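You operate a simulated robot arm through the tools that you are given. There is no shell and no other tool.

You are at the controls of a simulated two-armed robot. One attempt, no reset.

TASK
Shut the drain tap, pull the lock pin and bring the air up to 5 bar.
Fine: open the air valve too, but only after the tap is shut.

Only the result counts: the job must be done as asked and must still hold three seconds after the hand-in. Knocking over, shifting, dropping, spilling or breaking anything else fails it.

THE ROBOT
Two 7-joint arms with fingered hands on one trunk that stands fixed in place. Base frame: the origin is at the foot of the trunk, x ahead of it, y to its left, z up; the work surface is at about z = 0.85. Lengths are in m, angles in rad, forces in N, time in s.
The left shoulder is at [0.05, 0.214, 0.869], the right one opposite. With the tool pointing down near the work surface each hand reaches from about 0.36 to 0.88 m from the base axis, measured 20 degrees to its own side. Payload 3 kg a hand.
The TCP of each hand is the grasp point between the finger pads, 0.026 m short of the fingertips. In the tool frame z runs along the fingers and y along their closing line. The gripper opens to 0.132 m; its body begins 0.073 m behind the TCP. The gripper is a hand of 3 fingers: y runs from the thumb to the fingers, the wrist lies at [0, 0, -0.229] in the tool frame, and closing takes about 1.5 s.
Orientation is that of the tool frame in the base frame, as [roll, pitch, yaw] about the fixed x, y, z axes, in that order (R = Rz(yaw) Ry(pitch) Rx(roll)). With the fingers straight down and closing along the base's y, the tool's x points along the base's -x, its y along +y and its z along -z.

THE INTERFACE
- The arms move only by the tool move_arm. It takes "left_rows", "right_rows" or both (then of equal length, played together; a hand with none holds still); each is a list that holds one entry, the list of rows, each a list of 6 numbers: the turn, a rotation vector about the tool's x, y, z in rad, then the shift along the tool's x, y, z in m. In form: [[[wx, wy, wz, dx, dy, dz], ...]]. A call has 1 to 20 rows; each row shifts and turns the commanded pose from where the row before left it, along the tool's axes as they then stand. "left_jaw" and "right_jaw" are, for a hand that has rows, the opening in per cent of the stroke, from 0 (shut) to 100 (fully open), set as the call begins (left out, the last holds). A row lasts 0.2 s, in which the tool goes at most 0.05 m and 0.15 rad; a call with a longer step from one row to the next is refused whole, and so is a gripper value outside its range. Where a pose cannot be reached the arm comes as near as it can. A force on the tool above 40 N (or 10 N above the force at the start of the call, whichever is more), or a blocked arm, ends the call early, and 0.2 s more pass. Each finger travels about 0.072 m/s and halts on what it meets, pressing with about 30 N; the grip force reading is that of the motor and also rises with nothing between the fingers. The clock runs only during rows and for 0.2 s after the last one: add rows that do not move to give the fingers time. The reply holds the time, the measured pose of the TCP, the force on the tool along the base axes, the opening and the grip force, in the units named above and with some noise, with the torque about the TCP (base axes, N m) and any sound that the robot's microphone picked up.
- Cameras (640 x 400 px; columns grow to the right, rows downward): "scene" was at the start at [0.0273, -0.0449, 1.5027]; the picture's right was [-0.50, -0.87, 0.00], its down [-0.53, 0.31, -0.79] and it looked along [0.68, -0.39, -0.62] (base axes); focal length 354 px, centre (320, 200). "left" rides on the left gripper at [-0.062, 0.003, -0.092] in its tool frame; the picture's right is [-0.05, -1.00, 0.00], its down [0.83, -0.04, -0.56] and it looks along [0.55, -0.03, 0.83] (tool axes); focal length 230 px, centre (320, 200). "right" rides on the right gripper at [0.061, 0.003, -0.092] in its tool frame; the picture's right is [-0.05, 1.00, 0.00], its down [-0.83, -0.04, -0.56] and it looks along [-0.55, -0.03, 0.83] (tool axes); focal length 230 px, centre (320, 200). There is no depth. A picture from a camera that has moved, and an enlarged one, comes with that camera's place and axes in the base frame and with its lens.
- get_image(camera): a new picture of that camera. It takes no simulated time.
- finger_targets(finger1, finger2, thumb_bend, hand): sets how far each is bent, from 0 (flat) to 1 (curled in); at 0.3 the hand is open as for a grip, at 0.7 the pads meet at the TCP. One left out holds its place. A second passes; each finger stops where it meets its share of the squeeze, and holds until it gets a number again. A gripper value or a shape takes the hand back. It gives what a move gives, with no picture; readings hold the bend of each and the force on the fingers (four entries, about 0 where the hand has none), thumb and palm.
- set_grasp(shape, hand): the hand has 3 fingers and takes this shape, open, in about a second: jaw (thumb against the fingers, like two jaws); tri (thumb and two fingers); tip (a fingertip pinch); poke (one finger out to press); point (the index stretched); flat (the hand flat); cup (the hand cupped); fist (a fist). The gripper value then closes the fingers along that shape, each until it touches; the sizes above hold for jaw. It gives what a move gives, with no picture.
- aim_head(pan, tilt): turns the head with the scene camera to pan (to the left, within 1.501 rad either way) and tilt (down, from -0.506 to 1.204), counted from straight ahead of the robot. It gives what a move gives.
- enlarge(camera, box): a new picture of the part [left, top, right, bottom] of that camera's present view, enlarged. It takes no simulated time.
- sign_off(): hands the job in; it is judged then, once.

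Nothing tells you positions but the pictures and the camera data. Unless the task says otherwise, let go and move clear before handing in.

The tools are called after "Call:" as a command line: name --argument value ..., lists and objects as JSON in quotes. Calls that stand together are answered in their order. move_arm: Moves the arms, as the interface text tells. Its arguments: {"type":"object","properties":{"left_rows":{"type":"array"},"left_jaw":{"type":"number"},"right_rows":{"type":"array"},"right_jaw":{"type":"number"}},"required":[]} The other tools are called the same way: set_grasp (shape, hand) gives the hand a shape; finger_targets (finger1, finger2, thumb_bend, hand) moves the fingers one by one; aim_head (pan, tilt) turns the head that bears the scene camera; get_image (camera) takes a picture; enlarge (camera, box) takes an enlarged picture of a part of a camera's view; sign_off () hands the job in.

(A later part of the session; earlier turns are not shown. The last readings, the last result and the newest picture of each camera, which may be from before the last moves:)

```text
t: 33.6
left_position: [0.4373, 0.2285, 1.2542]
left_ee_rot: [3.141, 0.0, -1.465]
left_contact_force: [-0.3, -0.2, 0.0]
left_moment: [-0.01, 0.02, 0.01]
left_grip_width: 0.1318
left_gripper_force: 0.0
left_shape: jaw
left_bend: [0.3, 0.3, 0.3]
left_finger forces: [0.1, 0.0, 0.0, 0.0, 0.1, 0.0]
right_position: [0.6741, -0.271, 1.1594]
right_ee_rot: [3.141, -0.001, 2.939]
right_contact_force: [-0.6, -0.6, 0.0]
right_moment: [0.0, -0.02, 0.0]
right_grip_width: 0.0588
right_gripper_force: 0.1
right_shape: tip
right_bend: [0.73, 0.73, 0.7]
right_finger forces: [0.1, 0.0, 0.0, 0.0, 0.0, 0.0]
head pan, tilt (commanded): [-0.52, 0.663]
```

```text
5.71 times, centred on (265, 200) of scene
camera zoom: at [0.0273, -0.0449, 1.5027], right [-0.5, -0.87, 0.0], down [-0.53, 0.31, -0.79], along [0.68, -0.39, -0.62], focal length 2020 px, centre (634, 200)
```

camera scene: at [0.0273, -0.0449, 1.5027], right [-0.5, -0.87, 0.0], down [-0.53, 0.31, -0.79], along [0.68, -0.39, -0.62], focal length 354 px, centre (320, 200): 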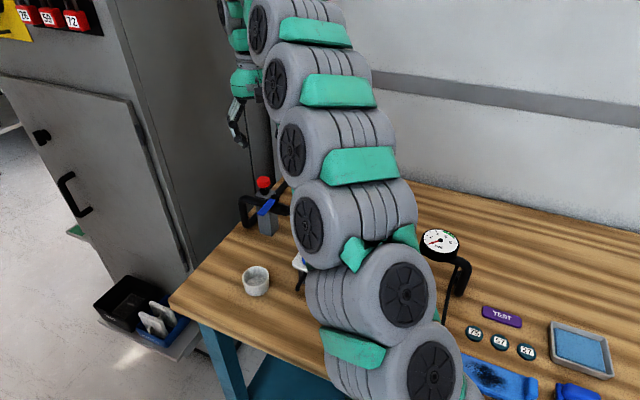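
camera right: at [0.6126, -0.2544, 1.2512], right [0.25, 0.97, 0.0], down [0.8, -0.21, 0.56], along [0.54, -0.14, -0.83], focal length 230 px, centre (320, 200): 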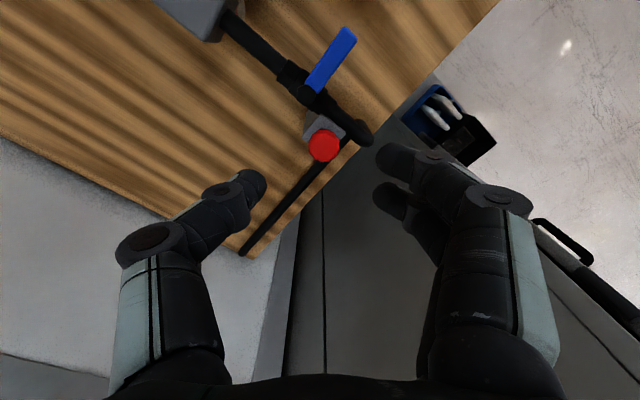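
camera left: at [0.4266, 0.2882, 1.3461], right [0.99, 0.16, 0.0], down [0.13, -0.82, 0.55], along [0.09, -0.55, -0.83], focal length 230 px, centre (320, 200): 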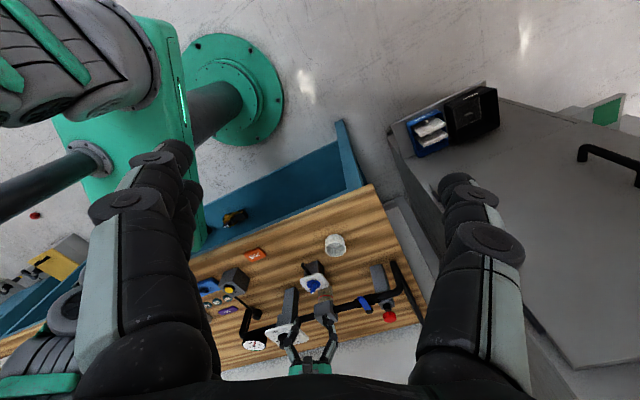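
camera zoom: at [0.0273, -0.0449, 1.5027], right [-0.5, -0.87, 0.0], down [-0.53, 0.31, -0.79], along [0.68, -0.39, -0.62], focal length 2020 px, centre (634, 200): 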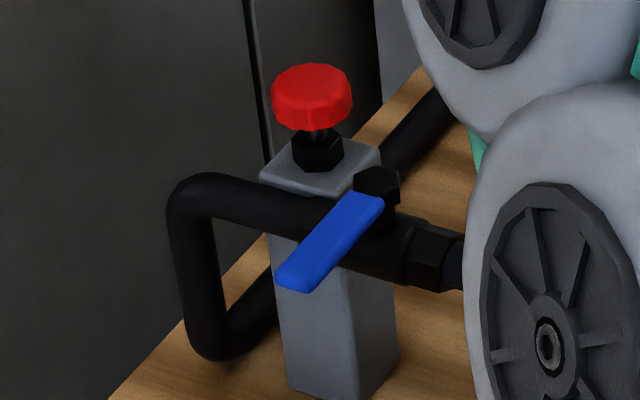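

Combining the views, the pin's cap centre is near (0.698, -0.273) with its top at z ≈ 1.02, and the lever pivot is near (0.653, -0.281, 0.996). I'll centre over the cap and go partway down.

Call:
move_arm --right_rows '[[[0, 0, 0, -0.0238, 0.0034, 0], [0, 0, 0, 0, 0, 0.03], [0, 0, 0, 0, 0, 0.03], [0, 0, 0, 0, 0, 0]]]' --right_jaw 45

Call:
get_image --camera "right"

Call:
enlarge --camera "left" --box '[340, 260, 440, 360]'

Call:
enlarge --camera "scene" --box '[220, 120, 320, 240]'

```text
t: 34.6
left_position: [0.4372, 0.2287, 1.2542]
left_ee_rot: [-3.139, 0.0, -1.466]
left_contact_force: [1.5, 0.3, -0.2]
left_moment: [-0.02, -0.03, 0.0]
left_grip_width: 0.1319
left_gripper_force: 0.0
left_shape: jaw
left_bend: [0.3, 0.3, 0.3]
left_finger forces: [0.0, 0.0, 0.0, 0.0, 0.0, 0.0]
right_position: [0.6844, -0.2709, 1.1024]
right_ee_rot: [3.14, 0.0, 2.939]
right_contact_force: [0.0, 0.5, 0.6]
right_moment: [0.01, -0.02, 0.02]
right_grip_width: 0.0591
right_gripper_force: 0.0
right_shape: tip
right_bend: [0.73, 0.73, 0.7]
right_finger forces: [0.0, 0.0, 0.1, 0.0, 0.0, 0.0]
right hand out of reach, approached as far as the arm can: row 1
head pan, tilt (commanded): [-0.52, 0.663]
```

```text
taken
camera right: at [0.6239, -0.255, 1.1935], right [0.25, 0.97, 0.0], down [0.8, -0.21, 0.56], along [0.54, -0.14, -0.83], focal length 230 px, centre (320, 200)
```

right: 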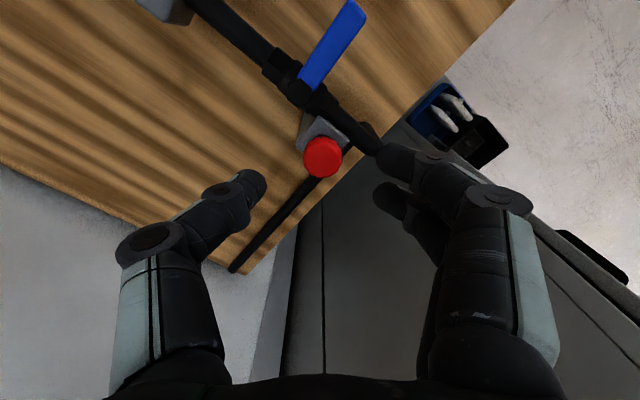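

```text
4.00 times, centred on (390, 310) of left
camera zoom: at [0.4266, 0.2882, 1.3461], right [0.99, 0.16, 0.0], down [0.13, -0.82, 0.55], along [0.09, -0.55, -0.83], focal length 920 px, centre (40, -240)
```

zoom: 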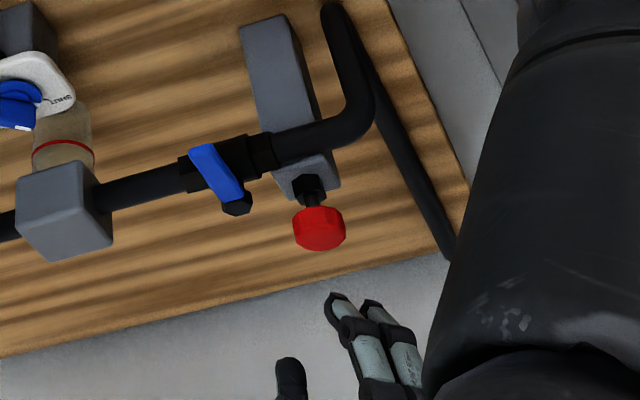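

```text
3.33 times, centred on (270, 180) of scene
camera zoom: at [0.0273, -0.0449, 1.5027], right [-0.5, -0.87, 0.0], down [-0.53, 0.31, -0.79], along [0.68, -0.39, -0.62], focal length 1178 px, centre (487, 267)
```

zoom: 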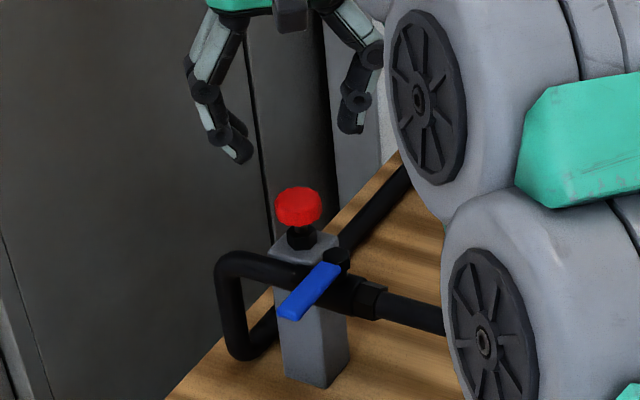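

The far reach was limited higher up, which should ease as the hand goes lower. The cap estimate is steady at (0.698, -0.273), so I'll descend a bit more and check how far out the hand gets.

Call:
move_arm --right_rows '[[[0, 0, 0, 0, 0, 0.02], [0, 0, 0, 0, 0, 0.015], [0, 0, 0, 0, 0, 0], [0, 0, 0, 0, 0, 0]]]' --right_jaw 50

Call:
get_image --camera "right"

Call:
enlarge --camera "scene" --box '[220, 120, 320, 240]'

```text
t: 35.6
left_position: [0.4363, 0.2277, 1.2546]
left_ee_rot: [-3.141, -0.001, -1.466]
left_contact_force: [-0.4, -0.1, -0.5]
left_moment: [0.03, 0.01, -0.01]
left_grip_width: 0.1317
left_gripper_force: 0.0
left_shape: jaw
left_bend: [0.3, 0.3, 0.3]
left_finger forces: [0.0, 0.1, 0.1, 0.0, 0.0, 0.1]
right_position: [0.6862, -0.2687, 1.0662]
right_ee_rot: [-3.141, 0.001, 2.941]
right_contact_force: [1.0, -0.1, -0.7]
right_moment: [-0.01, -0.04, 0.0]
right_grip_width: 0.0653
right_gripper_force: 0.0
right_shape: tip
right_bend: [0.73, 0.73, 0.7]
right_finger forces: [0.0, 0.1, 0.0, 0.0, 0.0, 0.0]
head pan, tilt (commanded): [-0.52, 0.663]
```

```text
taken
camera right: at [0.6259, -0.2527, 1.1575], right [0.25, 0.97, 0.0], down [0.8, -0.21, 0.56], along [0.54, -0.14, -0.83], focal length 230 px, centre (320, 200)
```

right: 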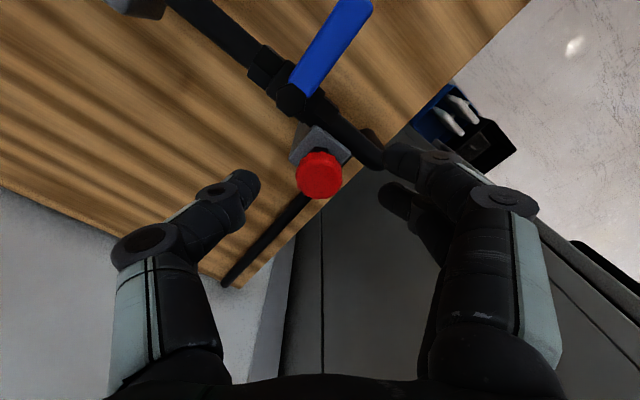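

```text
3.33 times, centred on (270, 180) of scene
camera zoom: at [0.0273, -0.0449, 1.5027], right [-0.5, -0.87, 0.0], down [-0.53, 0.31, -0.79], along [0.68, -0.39, -0.62], focal length 1178 px, centre (487, 267)
```

zoom: 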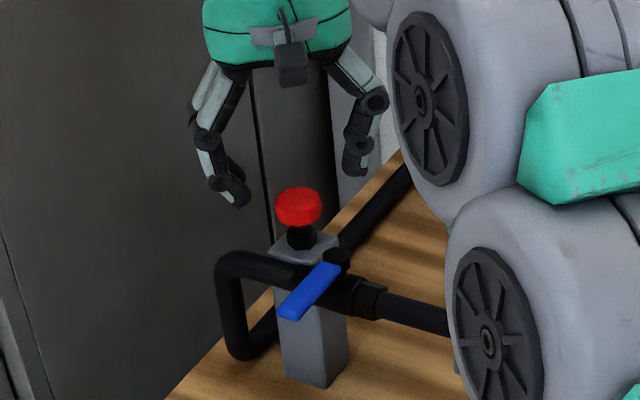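

The hand stopped at x ≈ 0.686. At this height I'll nudge it the last 8 mm forward.

Call:
move_arm --right_rows '[[[0, 0, 0, -0.0083, -0.0008, 0], [0, 0, 0, 0, 0, 0], [0, 0, 0, 0, 0, 0]]]' --right_jaw 50

Call:
enlarge --camera "right" --box '[220, 100, 420, 260]'

```text
t: 36.4
left_position: [0.4372, 0.2286, 1.2559]
left_ee_rot: [3.141, -0.001, -1.467]
left_contact_force: [0.9, 0.0, 0.1]
left_moment: [-0.03, 0.0, 0.04]
left_grip_width: 0.1316
left_gripper_force: 0.1
left_shape: jaw
left_bend: [0.3, 0.3, 0.3]
left_finger forces: [0.0, 0.0, 0.1, 0.1, 0.0, 0.0]
right_position: [0.6946, -0.2709, 1.0641]
right_ee_rot: [3.141, 0.0, 2.94]
right_contact_force: [0.2, -0.3, -0.3]
right_moment: [0.0, 0.0, -0.02]
right_grip_width: 0.0654
right_gripper_force: 0.1
right_shape: tip
right_bend: [0.73, 0.73, 0.7]
right_finger forces: [0.0, 0.0, 0.1, 0.1, 0.1, 0.0]
head pan, tilt (commanded): [-0.52, 0.663]
```

```text
2.50 times, centred on (320, 180) of right
camera zoom: at [0.6332, -0.2556, 1.1573], right [0.25, 0.97, 0.0], down [0.81, -0.21, 0.56], along [0.54, -0.14, -0.83], focal length 575 px, centre (320, 250)
```

zoom: 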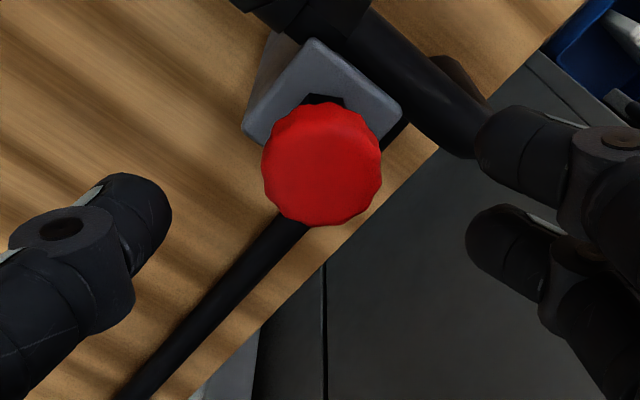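

The cap is within 3 mm of the tool centre. I'll lower until the tips are beside it.

Call:
move_arm --right_rows '[[[0, 0, 0, -0.003, 0, 0.012], [0, 0, 0, 0, 0, 0.014], [0, 0, 0, 0, 0, 0.012], [0, 0, 0, 0, 0, 0], [0, 0, 0, 0, 0, 0]]]' --right_jaw 50

Call:
get_image --camera "right"

Call:
enlarge --camera "scene" --box '[220, 140, 320, 240]'

Call:
enlarge --camera "left" --box '[340, 260, 440, 360]'

```text
t: 37.6
left_position: [0.4377, 0.2283, 1.2534]
left_ee_rot: [3.141, 0.0, -1.464]
left_contact_force: [0.7, 0.6, 0.7]
left_moment: [0.0, 0.01, 0.02]
left_grip_width: 0.1318
left_gripper_force: 0.0
left_shape: jaw
left_bend: [0.3, 0.3, 0.3]
left_finger forces: [0.0, 0.0, 0.1, 0.0, 0.1, 0.0]
right_position: [0.6949, -0.2703, 1.0293]
right_ee_rot: [3.141, 0.001, 2.939]
right_contact_force: [0.1, -0.1, 0.8]
right_moment: [0.0, -0.01, 0.01]
right_grip_width: 0.0654
right_gripper_force: 0.0
right_shape: tip
right_bend: [0.73, 0.73, 0.7]
right_finger forces: [0.1, 0.1, 0.1, 0.1, 0.0, 0.1]
head pan, tilt (commanded): [-0.52, 0.663]
```

```text
taken
camera right: at [0.6345, -0.2553, 1.1202], right [0.25, 0.97, 0.0], down [0.8, -0.21, 0.56], along [0.54, -0.14, -0.83], focal length 230 px, centre (320, 200)
```

right: 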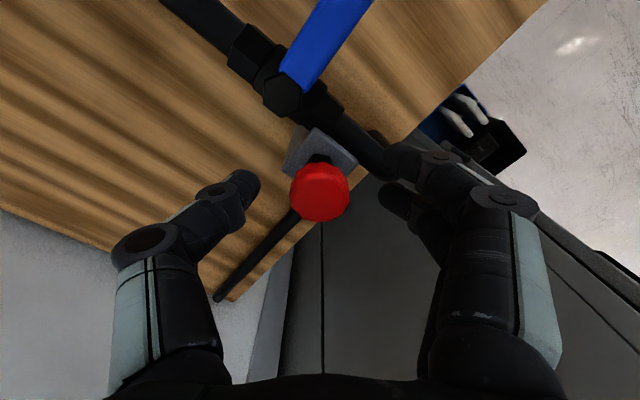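

```text
4.00 times, centred on (270, 190) of scene
camera zoom: at [0.0273, -0.0449, 1.5027], right [-0.5, -0.87, 0.0], down [-0.53, 0.31, -0.79], along [0.68, -0.39, -0.62], focal length 1414 px, centre (520, 240)
```

zoom: 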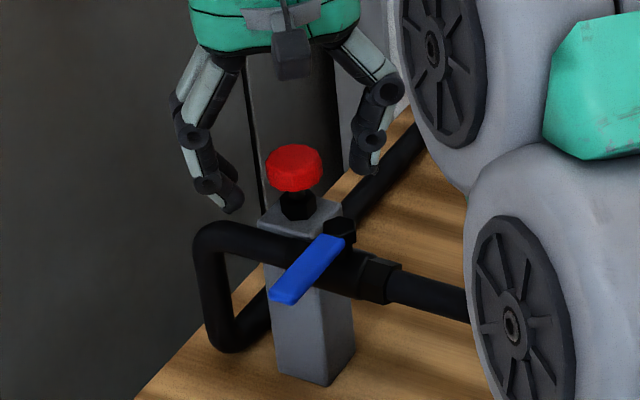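

```text
4.00 times, centred on (390, 310) of left
camera zoom: at [0.4266, 0.2882, 1.3461], right [0.99, 0.16, 0.0], down [0.13, -0.82, 0.56], along [0.09, -0.55, -0.83], focal length 920 px, centre (40, -240)
```

zoom: 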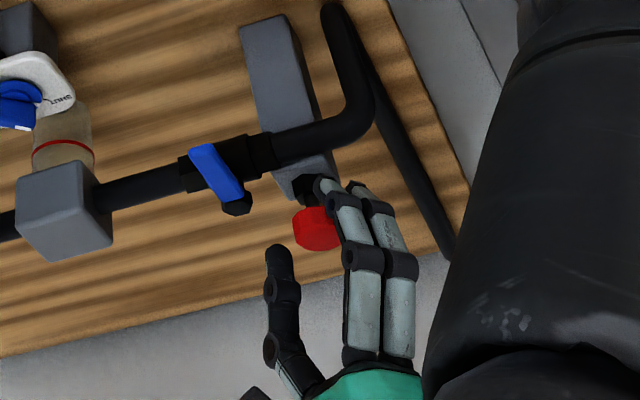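

The cap sits between the digits with the tips near its lower edge. I'll lower 4 mm more and close on it.

Call:
move_arm --right_rows '[[[0, 0, 0, 0, 0, 0.004], [0, 0, 0, 0, 0, 0]]]' --right_jaw 50

Call:
move_arm --right_rows '[[[0, 0, 0, 0, 0, 0], [0, 0, 0, 0, 0, 0], [0, 0, 0, 0, 0, 0], [0, 0, 0, 0, 0, 0], [0, 0, 0, 0, 0, 0], [0, 0, 0, 0, 0, 0]]]' --right_jaw 0

Call:
get_image --camera "right"

Call:
enlarge --camera "scene" --box '[220, 140, 320, 240]'

```text
t: 38.2
left_position: [0.4369, 0.2277, 1.2542]
left_ee_rot: [3.141, 0.0, -1.465]
left_contact_force: [0.0, -0.2, -0.1]
left_moment: [-0.01, 0.01, -0.03]
left_grip_width: 0.1321
left_gripper_force: 0.2
left_shape: jaw
left_bend: [0.3, 0.3, 0.3]
left_finger forces: [0.1, 0.0, 0.1, 0.0, 0.0, 0.0]
right_position: [0.6954, -0.2727, 1.0248]
right_ee_rot: [-3.141, 0.0, 2.939]
right_contact_force: [0.1, 0.0, 0.3]
right_moment: [-0.01, 0.0, 0.03]
right_grip_width: 0.0651
right_gripper_force: 0.1
right_shape: tip
right_bend: [0.73, 0.73, 0.7]
right_finger forces: [0.1, 0.0, 0.1, 0.0, 0.0, 0.0]
head pan, tilt (commanded): [-0.52, 0.663]
```

```text
t: 39.6
left_position: [0.4359, 0.2285, 1.2558]
left_ee_rot: [-3.141, -0.001, -1.467]
left_contact_force: [-0.3, -0.2, -0.7]
left_moment: [-0.01, 0.03, 0.02]
left_grip_width: 0.1317
left_gripper_force: 0.0
left_shape: jaw
left_bend: [0.3, 0.3, 0.3]
left_finger forces: [0.0, 0.1, 0.0, 0.1, 0.0, 0.1]
right_position: [0.6966, -0.2715, 1.0253]
right_ee_rot: [3.141, 0.001, 2.941]
right_contact_force: [-9.4, 0.1, -1.5]
right_moment: [0.03, 0.17, -0.01]
right_grip_width: 0.0211
right_gripper_force: 30.1
right_shape: tip
right_bend: [0.72, 0.73, 0.7]
right_finger forces: [12.7, 13.9, 0.0, 0.1, 27.7, 0.1]
head pan, tilt (commanded): [-0.52, 0.663]
```

```text
taken
camera right: at [0.6351, -0.2561, 1.1162], right [0.25, 0.97, 0.0], down [0.81, -0.21, 0.55], along [0.54, -0.14, -0.83], focal length 230 px, centre (320, 200)
```

right: 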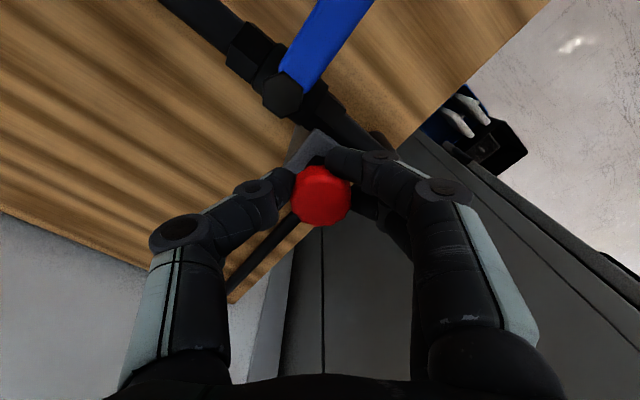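

```text
4.00 times, centred on (270, 190) of scene
camera zoom: at [0.0272, -0.0449, 1.5027], right [-0.5, -0.87, 0.0], down [-0.53, 0.31, -0.79], along [0.68, -0.39, -0.62], focal length 1414 px, centre (520, 240)
```

zoom: 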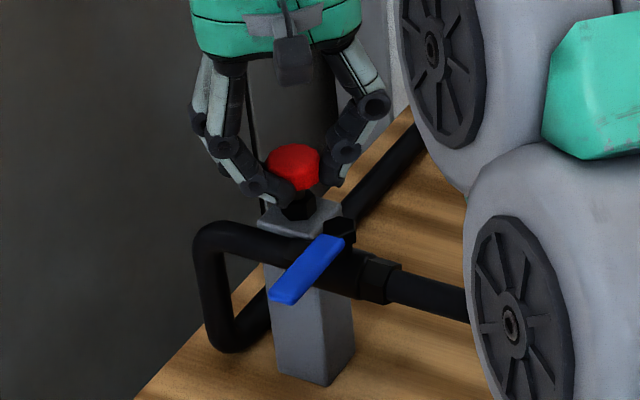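

The cap is firmly gripped with the tips tucked in under it. I'll pull straight up, slowly.

Call:
move_arm --right_rows '[[[0, 0, 0, 0, 0, -0.006], [0, 0, 0, 0, 0, -0.006], [0, 0, 0, 0, 0, -0.006], [0, 0, 0, 0, 0, -0.006]]]' --right_jaw 0

Call:
enlarge --camera "scene" --box '[220, 140, 320, 240]'

Call:
enlarge --camera "left" --box '[340, 260, 440, 360]'

```text
t: 40.6
left_position: [0.4361, 0.2287, 1.2541]
left_ee_rot: [3.141, 0.001, -1.467]
left_contact_force: [0.3, 0.4, 0.1]
left_moment: [0.0, 0.0, -0.02]
left_grip_width: 0.1321
left_gripper_force: 0.1
left_shape: jaw
left_bend: [0.3, 0.3, 0.3]
left_finger forces: [0.1, 0.0, 0.0, 0.1, 0.0, 0.1]
right_position: [0.6946, -0.2713, 1.0439]
right_ee_rot: [-3.14, -0.013, 2.938]
right_contact_force: [-6.0, 0.2, -16.5]
right_moment: [0.04, 0.09, -0.15]
right_grip_width: 0.0176
right_gripper_force: 29.9
right_shape: tip
right_bend: [0.71, 0.72, 0.7]
right_finger forces: [11.7, 14.5, 0.0, 0.0, 24.4, 0.1]
head pan, tilt (commanded): [-0.52, 0.663]
stopped in row 4 (right hand): the force on the tool passed its limit at 41 N (the readings are from after the stop); the commanded pose is now the measured one
```

```text
4.00 times, centred on (270, 190) of scene
camera zoom: at [0.0274, -0.045, 1.5027], right [-0.5, -0.87, 0.0], down [-0.53, 0.31, -0.79], along [0.68, -0.39, -0.62], focal length 1414 px, centre (520, 240)
```

zoom: 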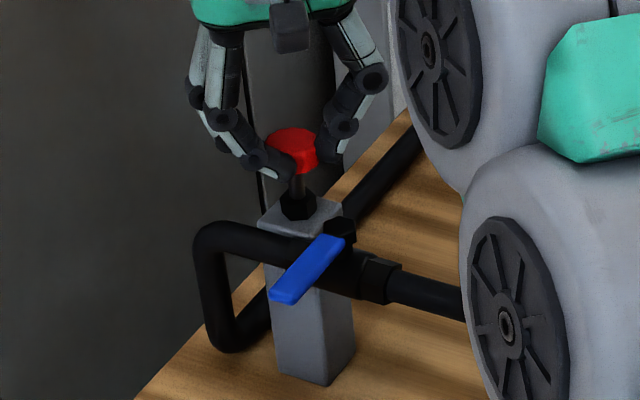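

```text
4.00 times, centred on (390, 310) of left
camera zoom: at [0.4269, 0.2883, 1.3457], right [0.99, 0.16, 0.0], down [0.13, -0.82, 0.56], along [0.09, -0.55, -0.83], focal length 920 px, centre (40, -240)
```

zoom: 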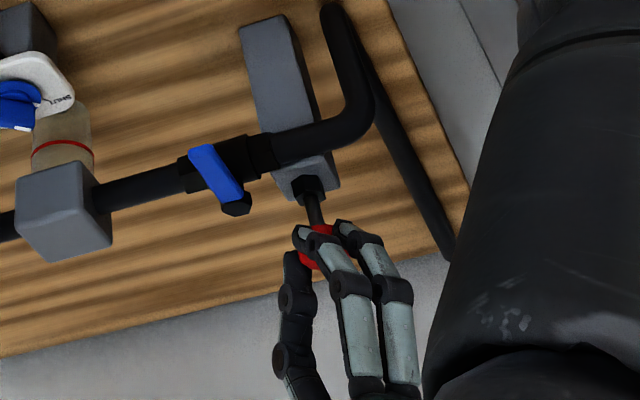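

The pin rose about 18 mm and then met a firm stop at the top of its travel. I'll ease down 3 mm to see whether a spring is pulling it back.

Call:
move_arm --right_rows '[[[0, 0, 0, 0, 0, 0.001], [0, 0, 0, 0, 0, 0.001], [0, 0, 0, 0, 0, 0.001], [0, 0, 0, 0, 0, 0], [0, 0, 0, 0, 0, 0]]]' --right_jaw 0

Call:
enlarge --camera "scene" --box '[220, 140, 320, 240]'

```text
t: 41.8
left_position: [0.4354, 0.2278, 1.2552]
left_ee_rot: [3.141, 0.0, -1.466]
left_contact_force: [0.8, -0.6, -0.3]
left_moment: [-0.03, 0.01, 0.0]
left_grip_width: 0.1318
left_gripper_force: 0.1
left_shape: jaw
left_bend: [0.3, 0.3, 0.3]
left_finger forces: [0.0, 0.0, 0.1, 0.0, 0.1, 0.1]
right_position: [0.6956, -0.2717, 1.0425]
right_ee_rot: [-3.14, -0.009, 2.94]
right_contact_force: [-15.5, -2.4, -0.4]
right_moment: [-0.04, 0.25, -0.18]
right_grip_width: 0.0185
right_gripper_force: 30.1
right_shape: tip
right_bend: [0.72, 0.72, 0.7]
right_finger forces: [14.6, 14.7, 0.0, 0.0, 31.3, 0.0]
head pan, tilt (commanded): [-0.52, 0.663]
```

```text
4.00 times, centred on (270, 190) of scene
camera zoom: at [0.027, -0.0449, 1.5027], right [-0.5, -0.87, 0.0], down [-0.53, 0.31, -0.79], along [0.68, -0.39, -0.62], focal length 1414 px, centre (520, 240)
```

zoom: 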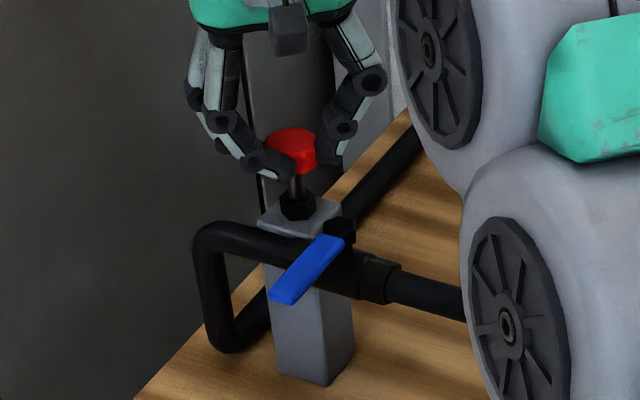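

Vertical load vanished, so no spring pulls the pin back. I'll raise it to the top of its stroke again and let go to see if it stays.

Call:
move_arm --right_rows '[[[0, 0, 0, 0.001, 0, -0.0015], [0, 0, 0, 0, 0, -0.001], [0, 0, 0, 0, 0, 0]]]' --right_jaw 0

Call:
move_arm --right_rows '[[[0, 0, 0, 0, 0, 0], [0, 0, 0, 0, 0, 0], [0, 0, 0, 0, 0, 0], [0, 0, 0, 0, 0, 0], [0, 0, 0, 0, 0, 0]]]' --right_jaw 50

Call:
enlarge --camera "scene" --box '[220, 140, 320, 240]'

Call:
enlarge --camera "left" --box '[340, 260, 440, 360]'

```text
t: 42.6
left_position: [0.4359, 0.2281, 1.2539]
left_ee_rot: [3.141, 0.001, -1.466]
left_contact_force: [-0.1, 0.4, 0.5]
left_moment: [-0.02, 0.01, -0.02]
left_grip_width: 0.1318
left_gripper_force: 0.1
left_shape: jaw
left_bend: [0.3, 0.3, 0.3]
left_finger forces: [0.0, 0.0, 0.0, 0.1, 0.0, 0.0]
right_position: [0.6939, -0.2719, 1.0439]
right_ee_rot: [-3.142, -0.008, 2.94]
right_contact_force: [-3.1, -3.2, -19.7]
right_moment: [-0.07, 0.07, -0.16]
right_grip_width: 0.018
right_gripper_force: 30.2
right_shape: tip
right_bend: [0.72, 0.72, 0.7]
right_finger forces: [9.9, 14.4, 0.1, 0.0, 25.4, 0.1]
head pan, tilt (commanded): [-0.52, 0.663]
```

```text
t: 43.8
left_position: [0.4366, 0.2268, 1.2541]
left_ee_rot: [-3.141, 0.001, -1.466]
left_contact_force: [-0.5, -0.1, -0.6]
left_moment: [0.01, 0.0, 0.01]
left_grip_width: 0.1321
left_gripper_force: 0.2
left_shape: jaw
left_bend: [0.3, 0.3, 0.3]
left_finger forces: [0.0, 0.0, 0.0, 0.1, 0.0, 0.0]
right_position: [0.6947, -0.2719, 1.0447]
right_ee_rot: [-3.141, -0.006, 2.939]
right_contact_force: [0.2, 0.3, -0.2]
right_moment: [-0.02, 0.01, 0.0]
right_grip_width: 0.0655
right_gripper_force: 0.1
right_shape: tip
right_bend: [0.73, 0.73, 0.7]
right_finger forces: [0.0, 0.0, 0.0, 0.1, 0.0, 0.0]
head pan, tilt (commanded): [-0.52, 0.663]
```

```text
4.00 times, centred on (270, 190) of scene
camera zoom: at [0.0273, -0.0449, 1.5027], right [-0.5, -0.87, 0.0], down [-0.53, 0.31, -0.79], along [0.68, -0.39, -0.62], focal length 1414 px, centre (520, 240)
```

zoom: 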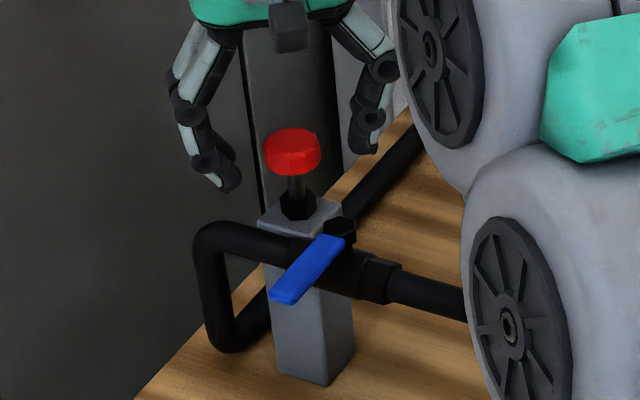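

```text
4.00 times, centred on (390, 310) of left
camera zoom: at [0.4266, 0.2882, 1.346], right [0.99, 0.16, 0.0], down [0.13, -0.82, 0.55], along [0.09, -0.55, -0.83], focal length 920 px, centre (40, -240)
```

zoom: 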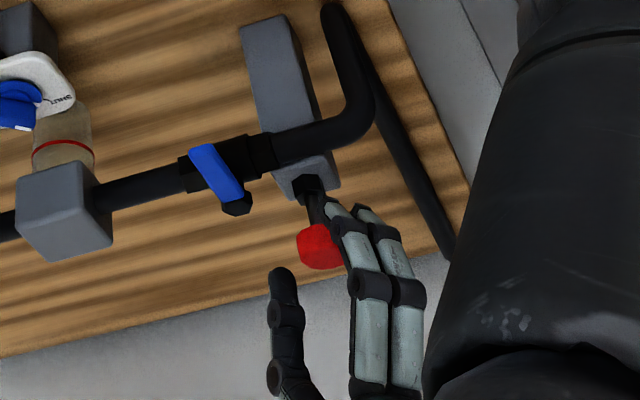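

The pin stays up on its own, so that part is done. Now I'll back the hand off and look at the blue lever to get its exact height above the pipe.

Call:
move_arm --right_rows '[[[0, 0, 0, 0, 0, -0.03], [0, 0, 0, 0, 0, -0.035], [0, 0, 0, 0.035, 0, -0.01], [0, 0, 0, 0.04, 0, 0], [0, 0, 0, 0.04, 0.005, 0], [0, 0, 0, 0, 0, 0]]]' --right_jaw 50

Call:
get_image --camera "right"

Call:
enlarge --camera "right" --box '[260, 120, 400, 240]'

Call:
enlarge --camera "scene" --box '[230, 165, 310, 245]'

Call:
enlarge --camera "left" --box '[340, 270, 410, 340]'

```text
t: 45.2
left_position: [0.4358, 0.2276, 1.2551]
left_ee_rot: [3.141, 0.0, -1.465]
left_contact_force: [-0.3, -0.3, 1.1]
left_moment: [-0.04, -0.01, 0.01]
left_grip_width: 0.1319
left_gripper_force: 0.0
left_shape: jaw
left_bend: [0.3, 0.3, 0.3]
left_finger forces: [0.1, 0.0, 0.1, 0.1, 0.0, 0.1]
right_position: [0.5837, -0.2432, 1.1184]
right_ee_rot: [3.14, -0.008, 2.939]
right_contact_force: [1.0, -0.8, 0.0]
right_moment: [0.0, -0.01, 0.0]
right_grip_width: 0.0653
right_gripper_force: 0.0
right_shape: tip
right_bend: [0.73, 0.73, 0.7]
right_finger forces: [0.0, 0.1, 0.1, 0.0, 0.0, 0.0]
head pan, tilt (commanded): [-0.52, 0.663]
```

```text
taken
camera right: at [0.5239, -0.2285, 1.21], right [0.25, 0.97, 0.0], down [0.81, -0.21, 0.55], along [0.53, -0.14, -0.84], focal length 230 px, centre (320, 200)
```

right: 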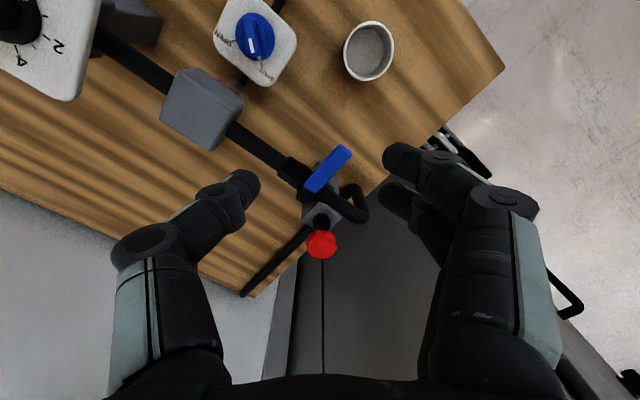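

```text
3.33 times, centred on (330, 180) of right
camera zoom: at [0.5239, -0.2285, 1.21], right [0.25, 0.97, 0.0], down [0.81, -0.21, 0.55], along [0.53, -0.14, -0.84], focal length 767 px, centre (287, 267)
```

zoom: 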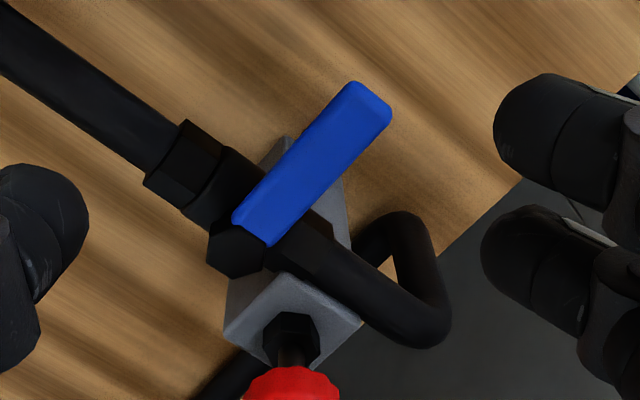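

```text
5.00 times, centred on (270, 205) of scene
camera zoom: at [0.0273, -0.0449, 1.5027], right [-0.5, -0.87, 0.0], down [-0.53, 0.31, -0.79], along [0.68, -0.39, -0.62], focal length 1767 px, centre (570, 175)
```

zoom: 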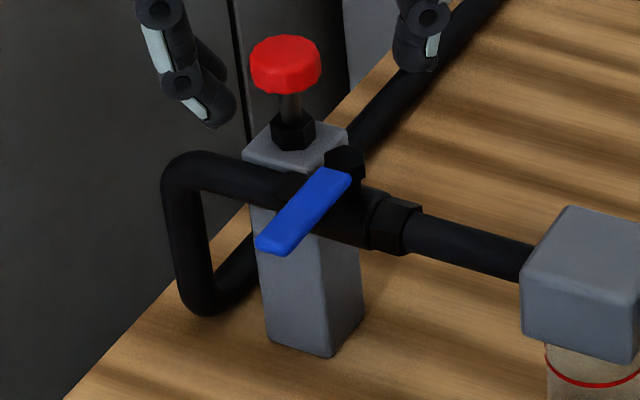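

```text
5.71 times, centred on (375, 305) of left
camera zoom: at [0.4266, 0.2882, 1.346], right [0.99, 0.16, 0.0], down [0.13, -0.82, 0.55], along [0.09, -0.55, -0.83], focal length 1315 px, centre (6, -400)
```

zoom: 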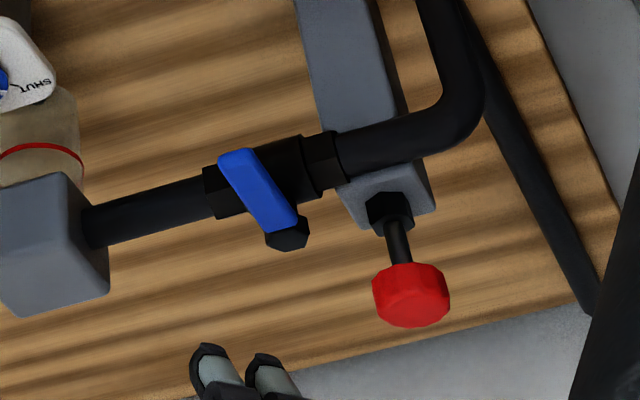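

The lever top is at z ≈ 0.993, with the pipe top near 0.979 and the pivot near (0.649, -0.279). A single extended finger should push it, so I'll see what the poke shape gives.

Call:
set_grasp --shape "poke" --hand "right"

Call:
get_image --camera "right"

Call:
enlarge --camera "scene" --box '[200, 60, 340, 240]'

Call:
enlarge --camera "left" --box '[300, 260, 420, 380]'

```text
t: 46.1
left_position: [0.4366, 0.2281, 1.255]
left_ee_rot: [3.14, 0.0, -1.467]
left_contact_force: [0.5, 0.2, 0.4]
left_moment: [-0.02, -0.01, 0.08]
left_grip_width: 0.1317
left_gripper_force: 0.1
left_shape: jaw
left_bend: [0.3, 0.3, 0.3]
left_finger forces: [0.0, 0.1, 0.0, 0.1, 0.0, 0.0]
right_position: [0.5834, -0.2443, 1.1196]
right_ee_rot: [3.141, -0.01, 2.939]
right_contact_force: [-0.7, 0.5, 0.5]
right_moment: [-0.03, 0.0, -0.03]
right_grip_width: 0.0002
right_gripper_force: 0.2
right_shape: poke
right_bend: [1.0, 1.0, 0.45]
right_finger forces: [0.1, 0.0, 0.0, 0.0, 0.0, 0.0]
head pan, tilt (commanded): [-0.52, 0.663]
```

```text
taken
camera right: at [0.524, -0.2285, 1.2101], right [0.25, 0.97, 0.0], down [0.81, -0.21, 0.55], along [0.53, -0.14, -0.84], focal length 230 px, centre (320, 200)
```

right: 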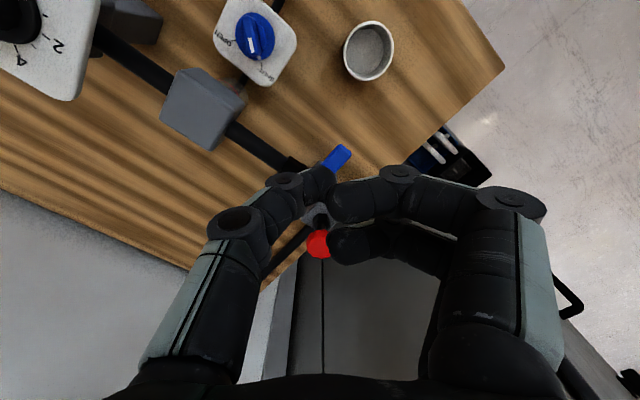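

```text
2.22 times, centred on (270, 150) of scene
camera zoom: at [0.0273, -0.0449, 1.5027], right [-0.5, -0.87, 0.0], down [-0.53, 0.31, -0.79], along [0.68, -0.39, -0.62], focal length 786 px, centre (431, 311)
```

zoom: 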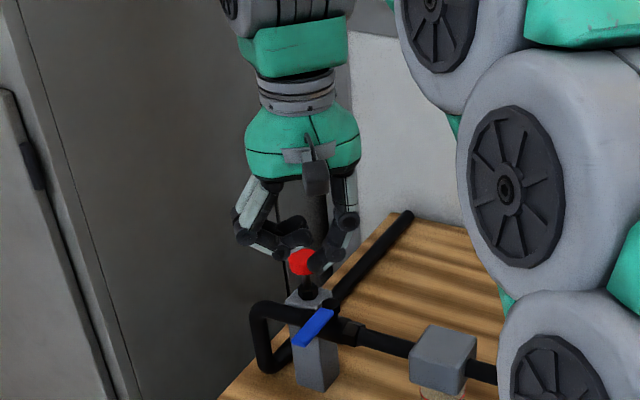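

```text
3.33 times, centred on (360, 320) of left
camera zoom: at [0.4266, 0.2882, 1.346], right [0.99, 0.16, 0.0], down [0.13, -0.82, 0.55], along [0.09, -0.55, -0.83], focal length 767 px, centre (187, -200)
```

zoom: 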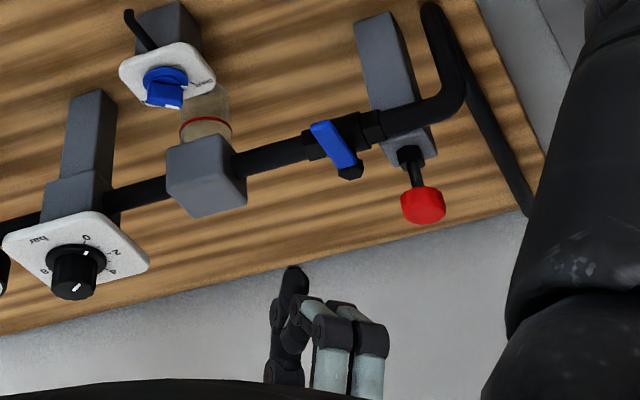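

In this shape only the thumb sticks out, at a slant. Closing all three digits together makes a stiffer pusher, so I'll use the pinch shape fully shut.

Call:
set_grasp --shape "tip" --hand "right"

Call:
move_arm --right_rows '[[[0, 0, 0, 0, 0, 0], [0, 0, 0, 0, 0, 0], [0, 0, 0, 0, 0, 0], [0, 0, 0, 0, 0, 0], [0, 0, 0, 0, 0, 0], [0, 0, 0, 0, 0, 0], [0, 0, 0, 0, 0, 0]]]' --right_jaw 0

Call:
get_image --camera "right"

Call:
enlarge --camera "scene" --box '[200, 60, 340, 240]'

```text
t: 47.0
left_position: [0.4358, 0.2275, 1.2556]
left_ee_rot: [-3.14, 0.0, -1.465]
left_contact_force: [-0.2, -0.7, -0.8]
left_moment: [0.01, -0.02, 0.02]
left_grip_width: 0.1321
left_gripper_force: 0.0
left_shape: jaw
left_bend: [0.3, 0.3, 0.3]
left_finger forces: [0.1, 0.0, 0.1, 0.0, 0.1, 0.1]
right_position: [0.5847, -0.2441, 1.1178]
right_ee_rot: [-3.14, -0.009, 2.941]
right_contact_force: [-0.4, -0.2, 0.1]
right_moment: [0.0, -0.01, 0.01]
right_grip_width: 0.1322
right_gripper_force: 0.1
right_shape: tip
right_bend: [0.3, 0.3, 0.3]
right_finger forces: [0.0, 0.0, 0.1, 0.0, 0.0, 0.1]
head pan, tilt (commanded): [-0.52, 0.663]
```

```text
t: 48.6
left_position: [0.4356, 0.2279, 1.2548]
left_ee_rot: [3.141, 0.0, -1.467]
left_contact_force: [-0.5, 0.5, 0.2]
left_moment: [0.0, 0.01, 0.01]
left_grip_width: 0.132
left_gripper_force: 0.1
left_shape: jaw
left_bend: [0.3, 0.3, 0.3]
left_finger forces: [0.0, 0.0, 0.0, 0.0, 0.0, 0.1]
right_position: [0.5839, -0.2443, 1.1175]
right_ee_rot: [3.141, -0.008, 2.939]
right_contact_force: [-0.5, -1.4, -0.2]
right_moment: [0.0, 0.03, 0.01]
right_grip_width: 0.0
right_gripper_force: 30.2
right_shape: tip
right_bend: [0.67, 0.67, 0.67]
right_finger forces: [0.0, 0.1, 0.1, 0.0, 0.0, 0.0]
head pan, tilt (commanded): [-0.52, 0.663]
```

```text
taken
camera right: at [0.524, -0.2285, 1.2101], right [0.25, 0.97, 0.0], down [0.81, -0.21, 0.55], along [0.53, -0.14, -0.84], focal length 230 px, centre (320, 200)
```

right: 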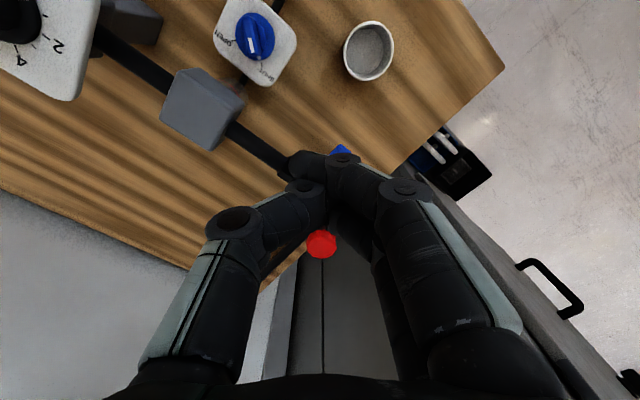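

```text
2.22 times, centred on (270, 150) of scene
camera zoom: at [0.0273, -0.0449, 1.5027], right [-0.5, -0.87, 0.0], down [-0.53, 0.31, -0.79], along [0.68, -0.39, -0.62], focal length 786 px, centre (431, 311)
```

zoom: 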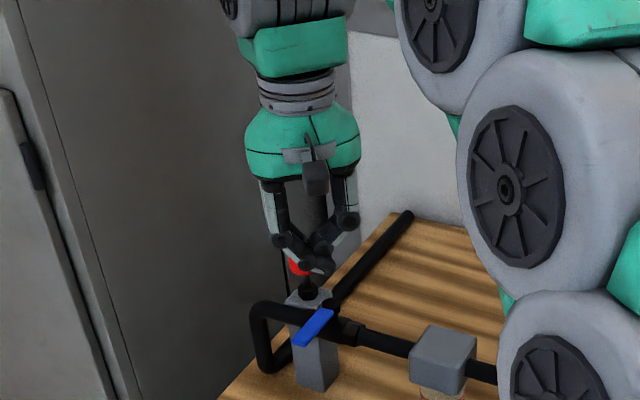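

The digits interleave into a compact cluster, which is fine for pushing. I'll move it to the elbow side of the lever's end, still above everything, and check before going down.

Call:
move_arm --right_rows '[[[0, 0, 0, -0.034, 0.0233, 0], [0, 0, 0, -0.034, 0.0233, 0], [0, 0, 0, 0, 0, 0.03], [0, 0, 0, 0, 0, 0.025], [0, 0, 0, 0, 0, 0]]]' --right_jaw 0

Call:
get_image --camera "right"

Call:
enlarge --camera "scene" --box '[220, 120, 320, 240]'

Call:
enlarge --camera "left" --box '[320, 250, 440, 360]'

```text
t: 49.8
left_position: [0.4367, 0.2285, 1.2547]
left_ee_rot: [3.141, -0.001, -1.465]
left_contact_force: [0.8, -0.4, -1.1]
left_moment: [-0.01, 0.02, 0.0]
left_grip_width: 0.1319
left_gripper_force: 0.1
left_shape: jaw
left_bend: [0.3, 0.3, 0.3]
left_finger forces: [0.1, 0.1, 0.0, 0.1, 0.0, 0.0]
right_position: [0.6564, -0.2115, 1.0659]
right_ee_rot: [-3.14, -0.006, 2.939]
right_contact_force: [-0.3, -0.9, 0.5]
right_moment: [0.06, -0.04, 0.02]
right_grip_width: 0.0
right_gripper_force: 30.4
right_shape: tip
right_bend: [0.67, 0.67, 0.67]
right_finger forces: [0.0, 0.0, 0.1, 0.1, 0.0, 0.0]
head pan, tilt (commanded): [-0.52, 0.663]
```

```text
taken
camera right: at [0.5976, -0.1952, 1.1561], right [0.25, 0.97, 0.0], down [0.81, -0.21, 0.55], along [0.53, -0.14, -0.84], focal length 230 px, centre (320, 200)
```

right: 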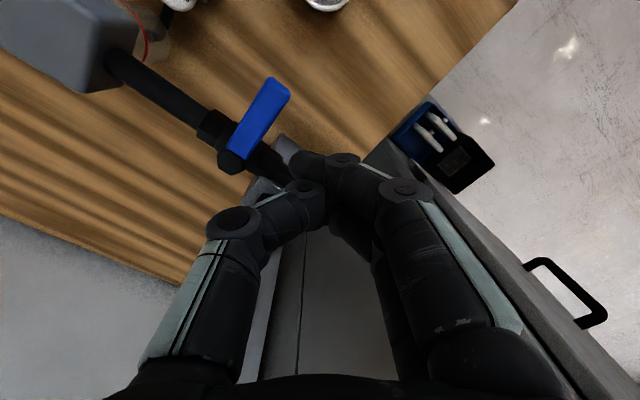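

```text
3.33 times, centred on (270, 180) of scene
camera zoom: at [0.0273, -0.0449, 1.5027], right [-0.5, -0.87, 0.0], down [-0.53, 0.31, -0.79], along [0.68, -0.39, -0.62], focal length 1178 px, centre (487, 267)
```

zoom: 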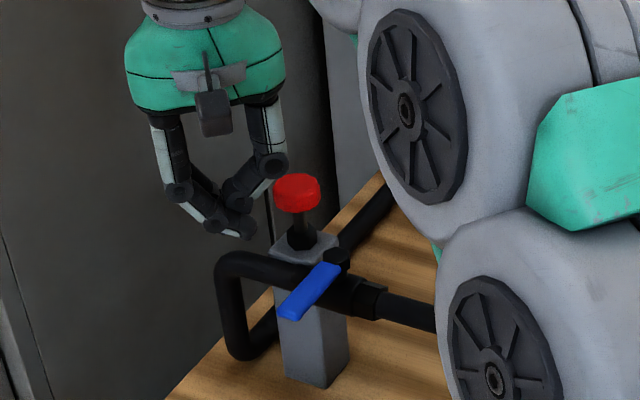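

```text
3.64 times, centred on (380, 305) of left
camera zoom: at [0.4266, 0.2882, 1.346], right [0.99, 0.16, 0.0], down [0.13, -0.82, 0.55], along [0.09, -0.55, -0.83], focal length 837 px, centre (102, -182)
```

zoom: 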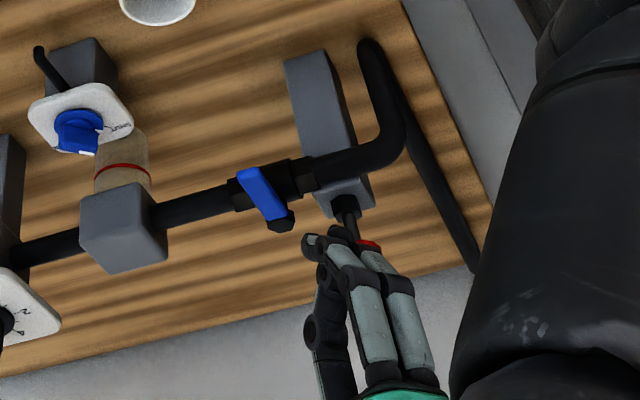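

The tips will come down about 2 cm to the side of the lever, clear of the elbow and post. I'll descend to lever height.

Call:
move_arm --right_rows '[[[0, 0, 0, 0, 0, 0.025], [0, 0, 0, 0, 0, 0.02], [0, 0, 0, 0, 0, 0.018], [0, 0, 0, 0, 0, 0]]]' --right_jaw 0

Call:
get_image --camera "right"

Call:
enlarge --camera "scene" --box '[220, 140, 320, 240]'

Call:
enlarge --camera "left" --box '[330, 260, 420, 350]'

```text
t: 50.8
left_position: [0.4362, 0.2281, 1.2539]
left_ee_rot: [-3.141, -0.001, -1.465]
left_contact_force: [0.9, -0.1, -0.7]
left_moment: [0.03, -0.02, -0.01]
left_grip_width: 0.1319
left_gripper_force: 0.1
left_shape: jaw
left_bend: [0.3, 0.3, 0.3]
left_finger forces: [0.0, 0.0, 0.1, 0.1, 0.1, 0.0]
right_position: [0.6579, -0.211, 1.0021]
right_ee_rot: [3.141, -0.008, 2.938]
right_contact_force: [0.8, 0.1, -0.2]
right_moment: [0.01, 0.01, 0.04]
right_grip_width: 0.0002
right_gripper_force: 30.0
right_shape: tip
right_bend: [0.67, 0.67, 0.67]
right_finger forces: [0.0, 0.0, 0.1, 0.1, 0.0, 0.0]
head pan, tilt (commanded): [-0.52, 0.663]
```

```text
taken
camera right: at [0.5973, -0.1956, 1.0947], right [0.25, 0.97, 0.0], down [0.81, -0.21, 0.55], along [0.53, -0.14, -0.84], focal length 230 px, centre (320, 200)
```

right: 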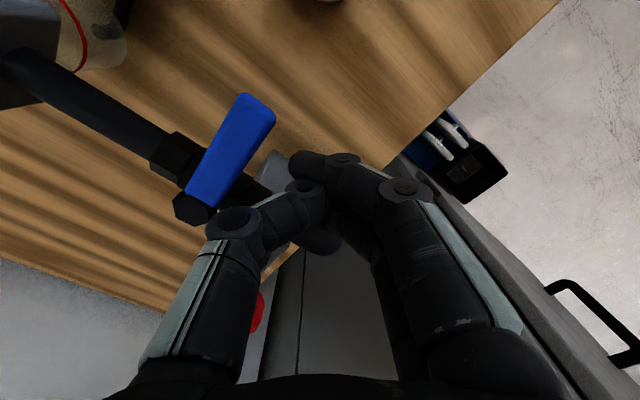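

```text
4.00 times, centred on (270, 190) of scene
camera zoom: at [0.0273, -0.0449, 1.5027], right [-0.5, -0.87, 0.0], down [-0.53, 0.31, -0.79], along [0.68, -0.39, -0.62], focal length 1414 px, centre (520, 240)
```

zoom: 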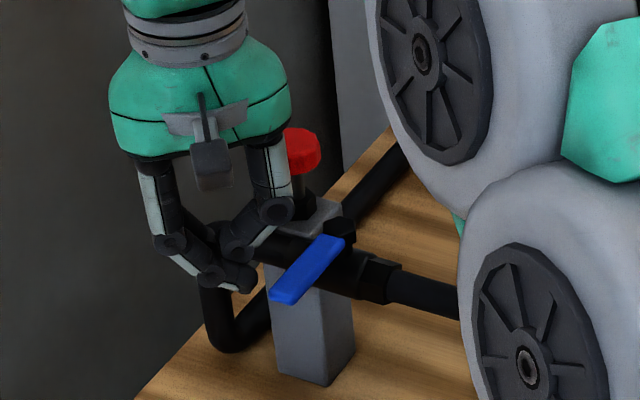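

```text
4.44 times, centred on (375, 305) of left
camera zoom: at [0.4267, 0.2882, 1.3461], right [0.99, 0.16, 0.0], down [0.13, -0.82, 0.55], along [0.09, -0.55, -0.83], focal length 1022 px, centre (76, -267)
```

zoom: 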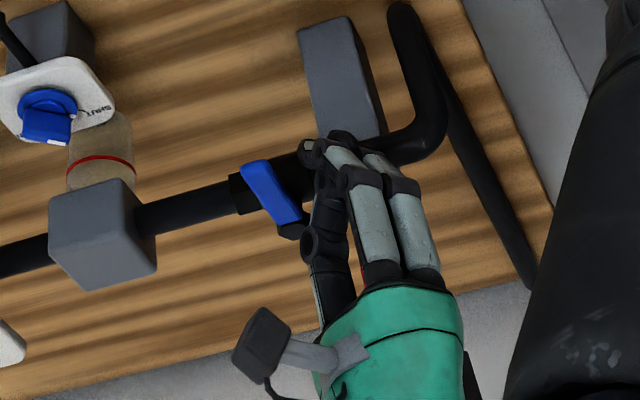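

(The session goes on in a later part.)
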